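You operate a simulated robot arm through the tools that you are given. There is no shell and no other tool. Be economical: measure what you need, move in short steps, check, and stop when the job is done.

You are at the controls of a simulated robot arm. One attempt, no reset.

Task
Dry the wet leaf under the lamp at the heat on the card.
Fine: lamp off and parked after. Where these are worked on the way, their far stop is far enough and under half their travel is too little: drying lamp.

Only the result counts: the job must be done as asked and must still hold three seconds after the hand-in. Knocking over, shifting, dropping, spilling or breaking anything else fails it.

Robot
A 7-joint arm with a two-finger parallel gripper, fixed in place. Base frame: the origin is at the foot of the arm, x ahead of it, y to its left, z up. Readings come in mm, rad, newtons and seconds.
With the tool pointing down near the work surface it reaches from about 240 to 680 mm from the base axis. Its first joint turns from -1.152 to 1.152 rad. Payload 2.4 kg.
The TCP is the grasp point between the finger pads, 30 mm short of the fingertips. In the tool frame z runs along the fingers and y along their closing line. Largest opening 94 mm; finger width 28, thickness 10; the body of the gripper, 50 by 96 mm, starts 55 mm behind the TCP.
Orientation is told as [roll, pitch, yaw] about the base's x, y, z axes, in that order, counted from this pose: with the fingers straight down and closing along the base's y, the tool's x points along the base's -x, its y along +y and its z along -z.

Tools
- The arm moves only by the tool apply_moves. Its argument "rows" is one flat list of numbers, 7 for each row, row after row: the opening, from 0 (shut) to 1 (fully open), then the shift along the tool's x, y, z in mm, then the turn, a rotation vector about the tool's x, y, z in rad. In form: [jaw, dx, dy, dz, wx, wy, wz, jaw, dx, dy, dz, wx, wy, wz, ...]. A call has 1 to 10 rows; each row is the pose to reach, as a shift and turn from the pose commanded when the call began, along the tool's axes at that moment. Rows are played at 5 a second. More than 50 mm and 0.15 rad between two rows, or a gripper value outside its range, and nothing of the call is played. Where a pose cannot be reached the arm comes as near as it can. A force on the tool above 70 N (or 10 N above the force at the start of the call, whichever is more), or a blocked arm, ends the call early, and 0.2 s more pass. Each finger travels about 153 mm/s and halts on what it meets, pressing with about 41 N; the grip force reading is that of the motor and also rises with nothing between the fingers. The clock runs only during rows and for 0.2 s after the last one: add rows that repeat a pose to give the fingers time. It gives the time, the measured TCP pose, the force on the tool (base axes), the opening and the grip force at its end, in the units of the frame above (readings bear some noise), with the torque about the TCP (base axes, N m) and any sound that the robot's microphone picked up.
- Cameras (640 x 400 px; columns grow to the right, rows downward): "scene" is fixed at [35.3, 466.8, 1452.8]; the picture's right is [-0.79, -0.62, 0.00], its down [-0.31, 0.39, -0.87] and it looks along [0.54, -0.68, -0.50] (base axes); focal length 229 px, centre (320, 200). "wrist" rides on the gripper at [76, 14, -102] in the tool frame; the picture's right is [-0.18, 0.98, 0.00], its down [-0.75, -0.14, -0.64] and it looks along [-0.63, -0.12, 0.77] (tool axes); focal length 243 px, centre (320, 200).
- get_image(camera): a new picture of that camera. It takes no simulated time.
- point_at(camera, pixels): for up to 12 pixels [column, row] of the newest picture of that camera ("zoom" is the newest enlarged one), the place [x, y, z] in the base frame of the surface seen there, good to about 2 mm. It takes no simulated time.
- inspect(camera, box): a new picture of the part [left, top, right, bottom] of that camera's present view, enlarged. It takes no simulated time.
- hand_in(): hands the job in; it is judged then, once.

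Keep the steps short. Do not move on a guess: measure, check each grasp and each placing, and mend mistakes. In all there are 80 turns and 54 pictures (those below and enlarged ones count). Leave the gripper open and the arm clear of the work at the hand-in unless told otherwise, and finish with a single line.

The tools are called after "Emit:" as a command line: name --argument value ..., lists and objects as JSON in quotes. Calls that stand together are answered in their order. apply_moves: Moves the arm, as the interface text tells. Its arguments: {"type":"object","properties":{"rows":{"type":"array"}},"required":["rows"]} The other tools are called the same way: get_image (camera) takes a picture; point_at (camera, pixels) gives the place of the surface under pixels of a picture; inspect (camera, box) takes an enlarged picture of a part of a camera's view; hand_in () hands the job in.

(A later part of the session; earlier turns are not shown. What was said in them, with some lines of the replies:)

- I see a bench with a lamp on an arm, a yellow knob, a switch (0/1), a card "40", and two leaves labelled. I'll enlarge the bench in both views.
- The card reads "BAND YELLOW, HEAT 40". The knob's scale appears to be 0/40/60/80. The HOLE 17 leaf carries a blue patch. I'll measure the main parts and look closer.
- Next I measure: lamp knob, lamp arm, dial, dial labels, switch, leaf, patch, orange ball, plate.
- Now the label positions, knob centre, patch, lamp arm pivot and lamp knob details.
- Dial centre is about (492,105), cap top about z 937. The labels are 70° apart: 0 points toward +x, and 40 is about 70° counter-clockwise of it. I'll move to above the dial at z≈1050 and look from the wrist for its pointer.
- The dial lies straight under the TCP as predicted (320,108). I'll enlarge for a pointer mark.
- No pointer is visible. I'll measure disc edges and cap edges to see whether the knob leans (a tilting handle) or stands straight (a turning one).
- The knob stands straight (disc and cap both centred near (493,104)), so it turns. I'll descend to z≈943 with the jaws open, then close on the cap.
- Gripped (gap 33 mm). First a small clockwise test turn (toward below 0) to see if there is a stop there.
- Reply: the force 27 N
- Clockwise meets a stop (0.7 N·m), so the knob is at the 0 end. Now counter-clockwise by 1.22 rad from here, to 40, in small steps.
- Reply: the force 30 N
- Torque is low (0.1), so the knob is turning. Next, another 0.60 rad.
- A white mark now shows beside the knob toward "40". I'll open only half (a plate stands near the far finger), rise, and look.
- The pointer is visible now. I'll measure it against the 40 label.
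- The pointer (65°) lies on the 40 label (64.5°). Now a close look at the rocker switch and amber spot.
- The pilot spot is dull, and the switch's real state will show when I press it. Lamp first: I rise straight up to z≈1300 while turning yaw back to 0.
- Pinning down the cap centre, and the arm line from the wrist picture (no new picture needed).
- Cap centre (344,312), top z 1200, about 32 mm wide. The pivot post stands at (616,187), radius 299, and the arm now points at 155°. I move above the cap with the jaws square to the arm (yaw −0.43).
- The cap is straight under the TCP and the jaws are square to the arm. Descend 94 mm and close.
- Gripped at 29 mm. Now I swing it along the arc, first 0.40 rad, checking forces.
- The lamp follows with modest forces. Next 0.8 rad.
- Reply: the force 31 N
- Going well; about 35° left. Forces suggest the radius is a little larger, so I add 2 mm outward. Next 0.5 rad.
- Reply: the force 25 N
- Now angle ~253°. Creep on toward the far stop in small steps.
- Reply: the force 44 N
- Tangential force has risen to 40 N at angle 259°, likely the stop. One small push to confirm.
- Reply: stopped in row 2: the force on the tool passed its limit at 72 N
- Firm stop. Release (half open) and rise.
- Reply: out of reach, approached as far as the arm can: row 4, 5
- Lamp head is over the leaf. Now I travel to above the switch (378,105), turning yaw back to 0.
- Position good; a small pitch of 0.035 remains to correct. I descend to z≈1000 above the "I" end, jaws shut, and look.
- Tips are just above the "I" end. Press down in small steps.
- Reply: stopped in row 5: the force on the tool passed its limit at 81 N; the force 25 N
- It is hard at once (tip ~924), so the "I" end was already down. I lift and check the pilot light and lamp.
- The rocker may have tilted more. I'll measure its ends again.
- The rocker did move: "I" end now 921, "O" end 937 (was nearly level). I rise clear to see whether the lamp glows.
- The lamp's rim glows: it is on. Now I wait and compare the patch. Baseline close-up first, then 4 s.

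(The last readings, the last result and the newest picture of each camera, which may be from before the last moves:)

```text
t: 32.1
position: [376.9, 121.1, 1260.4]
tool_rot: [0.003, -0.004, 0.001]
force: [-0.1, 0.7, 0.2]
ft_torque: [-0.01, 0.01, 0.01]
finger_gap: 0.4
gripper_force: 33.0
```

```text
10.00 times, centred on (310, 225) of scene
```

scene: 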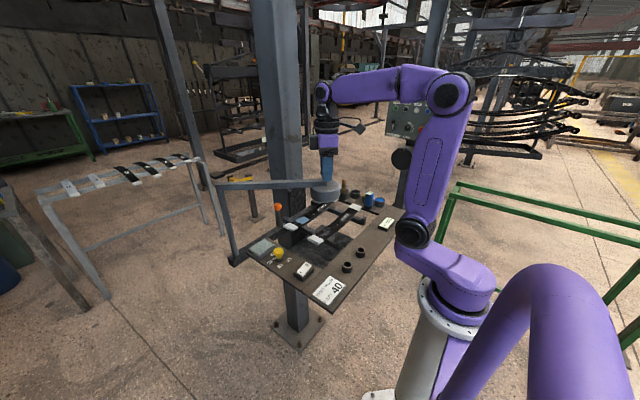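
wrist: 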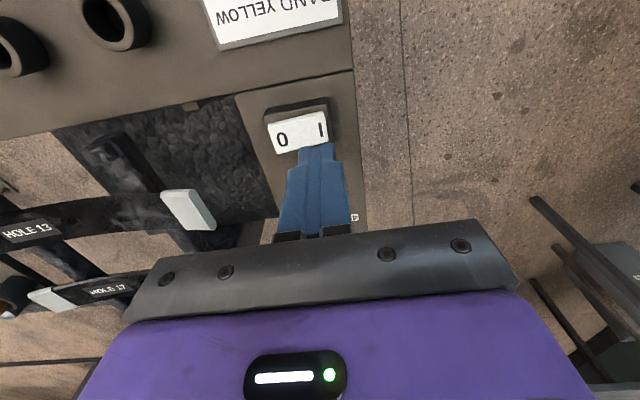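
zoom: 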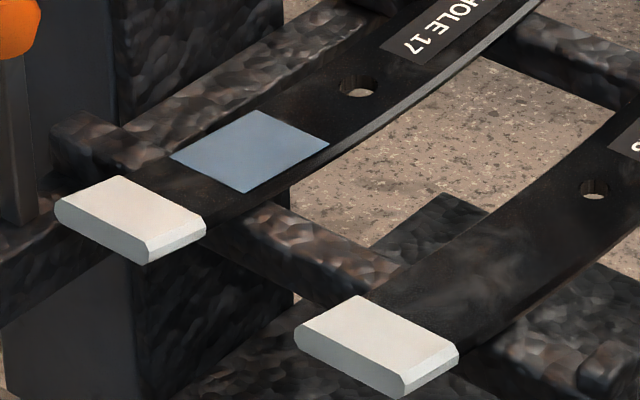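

No visible change yet after ~6 s. Wait about 9 s more, listening for sounds.

Emit:
apply_moves --rows '[0, 0, 0, 0, 0, 0, 0, 0, 0, 0, 0, 0, 0, 0, 0, 0, 0, 0, 0, 0, 0, 0, 0, 0, 0, 0, 0, 0, 0, 0, 0, 0, 0, 0, 0, 0, 0, 0, 0, 0, 0, 0, 0, 0, 0, 0, 0, 0, 0, 0, 0, 0, 0, 0, 0, 0, 0, 0, 0, 0, 0, 0, 0, 0, 0, 0, 0, 0, 0, 0]'

Emit:
apply_moves --rows '[0, 0, 0, 0, 0, 0, 0, 0, 0, 0, 0, 0, 0, 0, 0, 0, 0, 0, 0, 0, 0, 0, 0, 0, 0, 0, 0, 0, 0, 0, 0, 0, 0, 0, 0, 0, 0, 0, 0, 0, 0, 0, 0, 0, 0, 0, 0, 0, 0, 0, 0, 0, 0, 0, 0, 0, 0, 0, 0, 0, 0, 0, 0, 0, 0, 0, 0, 0, 0, 0]'

Emit:
apply_moves --rows '[0, 0, 0, 0, 0, 0, 0, 0, 0, 0, 0, 0, 0, 0, 0, 0, 0, 0, 0, 0, 0, 0, 0, 0, 0, 0, 0, 0, 0, 0, 0, 0, 0, 0, 0, 0, 0, 0, 0, 0, 0, 0, 0, 0, 0, 0, 0, 0, 0, 0, 0, 0, 0, 0, 0, 0, 0, 0, 0, 0, 0, 0, 0, 0, 0, 0, 0, 0, 0, 0]'

Emit:
inspect --camera "scene" --box '[270, 170, 370, 285]'

```text
t: 34.3
position: [378.2, 121.0, 1259.6]
tool_rot: [0.003, -0.002, 0.003]
force: [0.3, 0.0, -0.5]
ft_torque: [0.01, -0.01, 0.03]
finger_gap: 0.0
gripper_force: 33.2
```

```text
t: 36.5
position: [377.3, 122.5, 1260.2]
tool_rot: [0.005, -0.004, 0.001]
force: [-1.5, -0.6, -0.4]
ft_torque: [-0.01, -0.02, -0.01]
finger_gap: 0.0
gripper_force: 33.1
```

```text
t: 38.7
position: [376.5, 121.3, 1260.8]
tool_rot: [0.003, -0.002, 0.002]
force: [-0.3, 0.3, 0.3]
ft_torque: [-0.02, 0.01, 0.02]
finger_gap: 0.0
gripper_force: 33.1
```

```text
3.48 times, centred on (320, 228) of scene
```

zoom: 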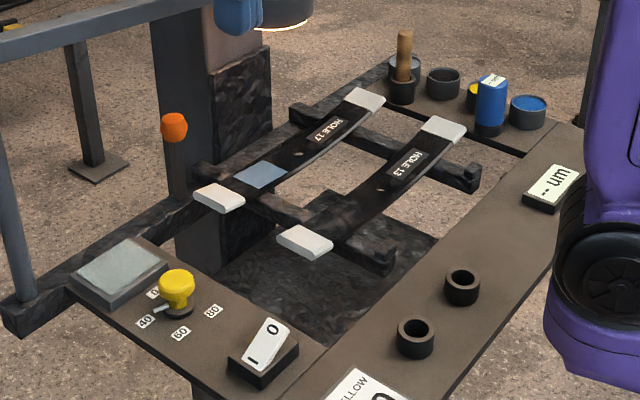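

Unchanged at ~13 s of heat, and no sound. Wait a further ~7 s and view the patch large.

Emit:
apply_moves --rows '[0, 0, 0, 0, 0, 0, 0, 0, 0, 0, 0, 0, 0, 0, 0, 0, 0, 0, 0, 0, 0, 0, 0, 0, 0, 0, 0, 0, 0, 0, 0, 0, 0, 0, 0, 0, 0, 0, 0, 0, 0, 0, 0, 0, 0, 0, 0, 0, 0, 0, 0, 0, 0, 0, 0, 0, 0, 0, 0, 0, 0, 0, 0, 0, 0, 0, 0, 0, 0, 0]'

Emit:
apply_moves --rows '[0, 0, 0, 0, 0, 0, 0, 0, 0, 0, 0, 0, 0, 0, 0, 0, 0, 0, 0, 0, 0, 0, 0, 0, 0, 0, 0, 0, 0, 0, 0, 0, 0, 0, 0, 0, 0, 0, 0, 0, 0, 0, 0, 0, 0, 0, 0, 0, 0, 0, 0, 0, 0, 0, 0, 0, 0, 0, 0, 0, 0, 0, 0, 0, 0, 0, 0, 0, 0, 0]'

Emit:
apply_moves --rows '[0, 0, 0, 0, 0, 0, 0, 0, 0, 0, 0, 0, 0, 0, 0, 0, 0, 0, 0, 0, 0, 0, 0, 0, 0, 0, 0, 0, 0, 0, 0, 0, 0, 0, 0, 0, 0, 0, 0, 0, 0, 0, 0, 0, 0, 0, 0, 0, 0, 0, 0, 0, 0, 0, 0, 0, 0, 0, 0, 0, 0, 0, 0, 0, 0, 0, 0, 0, 0, 0]'

Emit:
inspect --camera "scene" --box '[285, 190, 375, 245]'

```text
t: 40.9
position: [376.9, 120.9, 1260.2]
tool_rot: [0.004, -0.004, 0.001]
force: [1.1, 0.5, 0.4]
ft_torque: [-0.01, 0.02, -0.01]
finger_gap: 0.0
gripper_force: 33.1
```

```text
t: 43.1
position: [378.5, 121.0, 1259.2]
tool_rot: [0.003, -0.004, 0.002]
force: [1.1, -0.7, 1.2]
ft_torque: [0.01, -0.01, -0.01]
finger_gap: 0.0
gripper_force: 33.2
```

```text
t: 45.3
position: [376.5, 120.8, 1261.0]
tool_rot: [0.004, -0.004, 0.001]
force: [-0.4, 0.1, 0.1]
ft_torque: [0.02, 0.02, 0.01]
finger_gap: 0.1
gripper_force: 33.3
```

```text
7.11 times, centred on (330, 218) of scene
```

zoom: 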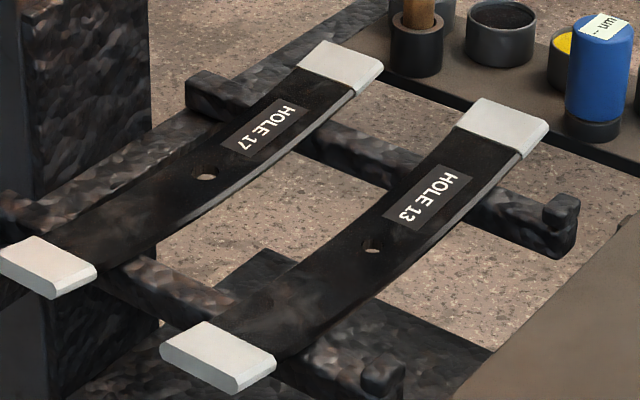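

The wet patch has vanished: the leaf is dry at ~19 s. Switch off at once: go down to the raised "O" end (378,91) and press.

Emit:
apply_moves --rows '[0, 0, -10, 45, 0, 0, 0, 0, 0, -20, 90, 0, 0, 0, 0, 0, -31, 135, 0, 0, 0, 0, 0, -31, 180, 0, 0, 0, 0, 0, -31, 225, 0, 0, 0, 0, 0, -31, 265, 0, 0, 0, 0, 0, -31, 285, 0, 0, 0, 0, 0, -31, 294, 0, 0, 0, 0, 0, -31, 300, 0, 0, 0, 0, 0, -31, 305, 0, 0, 0]'

Emit:
inspect --camera "scene" --box '[270, 220, 330, 285]'

```text
t: 47.4
position: [379.5, 91.8, 960.4]
tool_rot: [0.003, -0.004, 0.002]
force: [-11.5, -1.8, 37.8]
ft_torque: [-0.26, 0.35, -0.06]
finger_gap: 0.1
gripper_force: 32.8
stopped in row 10: the force on the tool passed its limit at 91 N (the readings are from after the stop); the commanded pose is now the measured one
```

```text
6.15 times, centred on (300, 252) of scene
```

zoom: 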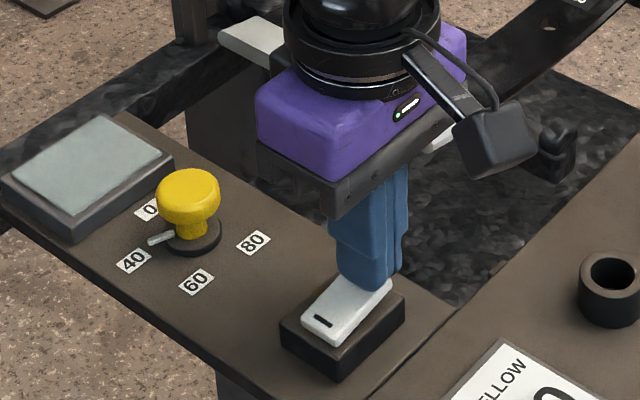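

The rocker tipped back (flat as at first) and hit its stop. Rise and check switch and lamp.

Emit:
apply_moves --rows '[0, 0, 0, -40, 0, 0, 0, 0, 0, 0, -85, 0, 0, 0, 0, 0, 0, -130, 0, 0, 0, 0.3, 0, 0, -175, 0, 0, 0, 0.5, 0, 0, -220, 0, 0, 0, 0.5, 0, 0, -265, 0, 0, 0, 0.5, 0, 0, -300, 0, 0, 0]'

Emit:
inspect --camera "scene" --box '[260, 160, 370, 285]'

```text
t: 49.0
position: [377.1, 90.7, 1261.6]
tool_rot: [0.003, -0.003, 0.002]
force: [-0.2, 0.0, 0.2]
ft_torque: [0.02, 0.01, 0.03]
finger_gap: 47.2
gripper_force: 0.0
```

```text
3.20 times, centred on (315, 222) of scene
```

zoom: 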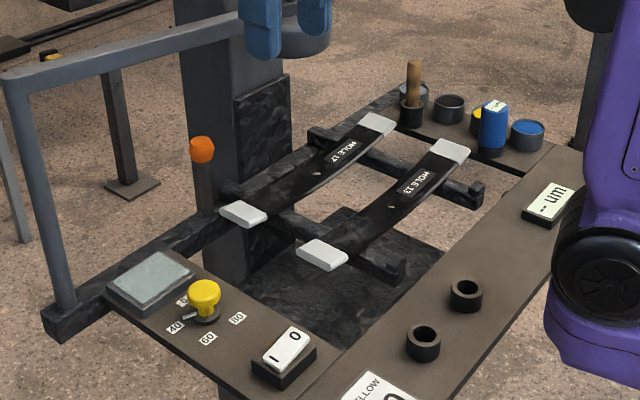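

Glow gone, switch back at 0. Now back above the lamp knob at (557,−115), z≈1245, yaw 1.387.

Emit:
apply_moves --rows '[0.6, -18, -20.5, 1.6, 0, 0, -0.1385, 0.6, -36, -41, 3.2, 0, 0, -0.277, 0.6, -54, -61.5, 4.8, 0, 0, -0.4155, 0.6, -72, -82, 6.4, 0, 0, -0.554, 0.6, -90, -102.5, 8, 0, 0, -0.6925, 0.6, -108, -123, 9.6, 0, 0, -0.831, 0.6, -126, -143.5, 11.2, 0, 0, -0.9695, 0.6, -144, -164, 12.8, 0, 0, -1.108, 0.6, -162, -184.5, 14.4, 0, 0, -1.2465, 0.6, -180, -205.5, 16.6, 0, 0, -1.385]'

Emit:
get_image --camera "wrist"

Emit:
point_at --camera "wrist" --pixels '[[320, 130], [310, 135], [330, 135], [320, 115], [320, 145], [330, 190]]'

```text
t: 51.2
position: [557.5, -114.4, 1243.9]
tool_rot: [-0.005, -0.005, 1.388]
force: [0.3, -0.5, -0.5]
ft_torque: [0.0, 0.03, 0.03]
finger_gap: 56.2
gripper_force: 0.1
```

```text
9 pictures are left
```

wrist: 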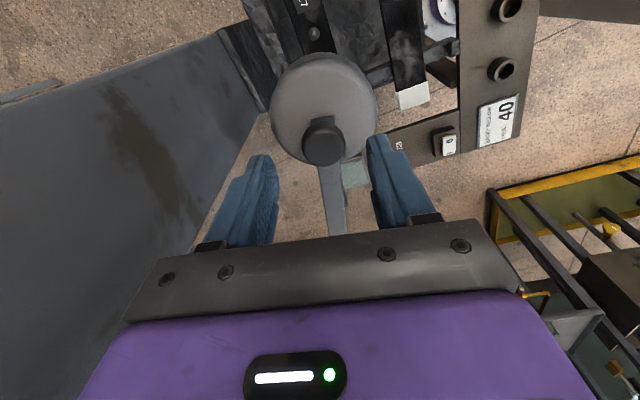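

```text
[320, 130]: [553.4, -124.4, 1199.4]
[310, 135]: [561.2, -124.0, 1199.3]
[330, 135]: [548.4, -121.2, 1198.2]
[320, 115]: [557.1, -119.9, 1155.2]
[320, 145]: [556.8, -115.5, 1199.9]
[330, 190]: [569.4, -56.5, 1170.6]
```

Knob is centred at about (556,−115) below me. Descend 39 mm and grip.

Emit:
apply_moves --rows '[0.6, 0, 1, 20, 0, 0, 0, 0.6, 0, 1, 39, 0, 0, 0, 0.6, 0, 1, 39, 0, 0, 0, 0, 0, 1, 39, 0, 0, 0, 0, 0, 1, 39, 0, 0, 0, 0, 0, 1, 39, 0, 0, 0]'

```text
t: 52.6
position: [556.3, -112.3, 1204.1]
tool_rot: [-0.003, -0.006, 1.385]
force: [-13.7, 3.9, -3.2]
ft_torque: [0.09, 0.25, 0.1]
finger_gap: 29.4
gripper_force: 44.8
```

Gripped. Fitting the points from the first swing puts the pivot at (624,185.5), radius 307. Swing back 0.9 rad along that arc.

Emit:
apply_moves --rows '[0, -2.7, 30.4, 0, 0, 0, 0.1, 0, -8.4, 60.4, 0, 0, 0, 0.2, 0, -17, 89.7, 0, 0, 0, 0.3, 0, -28.6, 118, 0, 0, 0, 0.4, 0, -42.9, 145, 0, 0, 0, 0.5, 0, -59.8, 170.4, 0, 0, 0, 0.6, 0, -79.2, 194, 0, 0, 0, 0.7, 0, -100.8, 215.5, 0, 0, 0, 0.8, 0, -124.5, 234.8, 0, 0, 0, 0.9, 0, -124.5, 234.8, 0, 0, 0, 0.9]'

```text
t: 54.8
position: [348.6, 50.2, 1204.4]
tool_rot: [0.002, -0.008, 0.486]
force: [-2.5, 0.1, -0.8]
ft_torque: [-0.09, 0.58, 0.5]
finger_gap: 29.2
gripper_force: 44.9
```

Forces near zero. The remaining 0.88 rad to the parked angle.

Emit:
apply_moves --rows '[0, -2.4, 30.6, 0, 0, 0, 0.1, 0, -7.9, 60.8, 0, 0, 0, 0.2, 0, -16.4, 90.2, 0, 0, 0, 0.3, 0, -27.7, 118.7, 0, 0, 0, 0.4, 0, -41.8, 145.9, 0, 0, 0, 0.5, 0, -58.7, 171.6, 0, 0, 0, 0.6, 0, -77.9, 195.5, 0, 0, 0, 0.7, 0, -99.5, 217.3, 0, 0, 0, 0.8, 0, -118.2, 233.1, 0, 0, 0, 0.88, 0, -118.2, 233.1, 0, 0, 0, 0.88]'

```text
t: 57.0
position: [346.0, 313.4, 1204.0]
tool_rot: [0.005, -0.001, -0.395]
force: [0.9, -0.5, 12.8]
ft_torque: [-0.16, -0.16, -0.1]
finger_gap: 29.3
gripper_force: 45.2
```

The knob is back at its starting place (346,313). A small nudge to feel for the park stop.

Emit:
apply_moves --rows '[0, 0, 3, 0, 0, 0, 0.01, 0, 0, 5, 0, 0, 0, 0.015, 0, 0, 5, 0, 0, 0, 0.015]'

```text
t: 57.8
position: [346.1, 316.3, 1205.4]
tool_rot: [-0.002, -0.003, -0.411]
force: [-5.6, -18.0, 0.0]
ft_torque: [-0.46, -0.1, 0.1]
finger_gap: 29.2
gripper_force: 45.3
```

Resistance of 18 N shows it is at the park stop. Release, rise, and move clear.

Emit:
apply_moves --rows '[0, 0, 2, 0, 0, 0, 0, 0, 0, -2, 0, 0, 0, 0, 0.8, 0, -2, 0, 0, 0, 0, 0.8, 0, -2, 0, 0, 0, 0, 0.8, 0, -2, -40, 0, 0, 0, 1, 0, -2, -80, 0, 0, 0, 1, 0, -2, -110, 0, 0, 0, 1, 0, -2, -110, 0, 0, 0]'

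Emit:
get_image --camera "scene"

Emit:
point_at --camera "scene" --pixels '[[234, 236], [231, 232], [238, 238]]'

Emit:
inspect --camera "scene" --box '[260, 190, 400, 310]'

```text
t: 59.6
position: [346.3, 315.1, 1315.6]
tool_rot: [0.004, -0.003, -0.411]
force: [-1.1, 0.5, -0.6]
ft_torque: [-0.01, 0.05, -0.02]
finger_gap: 94.0
gripper_force: 0.0
```

```text
8 pictures are left
```

scene: 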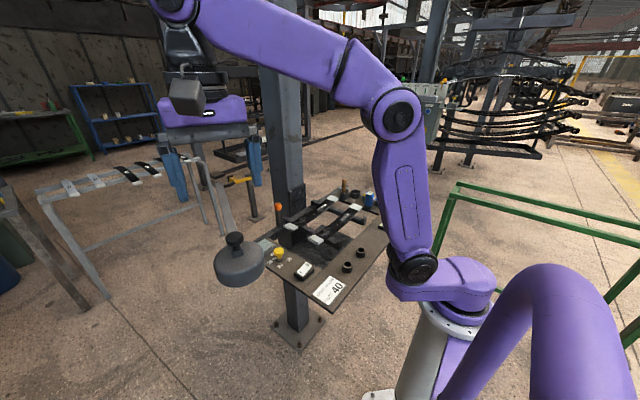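

```text
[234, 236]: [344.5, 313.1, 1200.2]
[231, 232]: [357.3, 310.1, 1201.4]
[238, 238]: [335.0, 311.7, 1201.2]
```

```text
3.33 times, centred on (330, 250) of scene
```

zoom: 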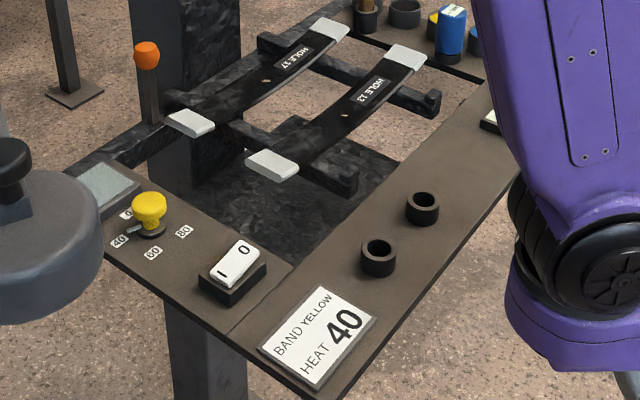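

The lamp is parked where it began (knob at 344,313) and switched off. The dial is at 40, the wet patch is gone, the gripper is open and the arm is clear. I'm handing in.

Emit:
hand_in

```text
The job is handed in.
```

The HOLE 17 leaf was dried under the lamp at heat 40 (wet patch gone); the lamp is now off and parked, and the job is handed in.
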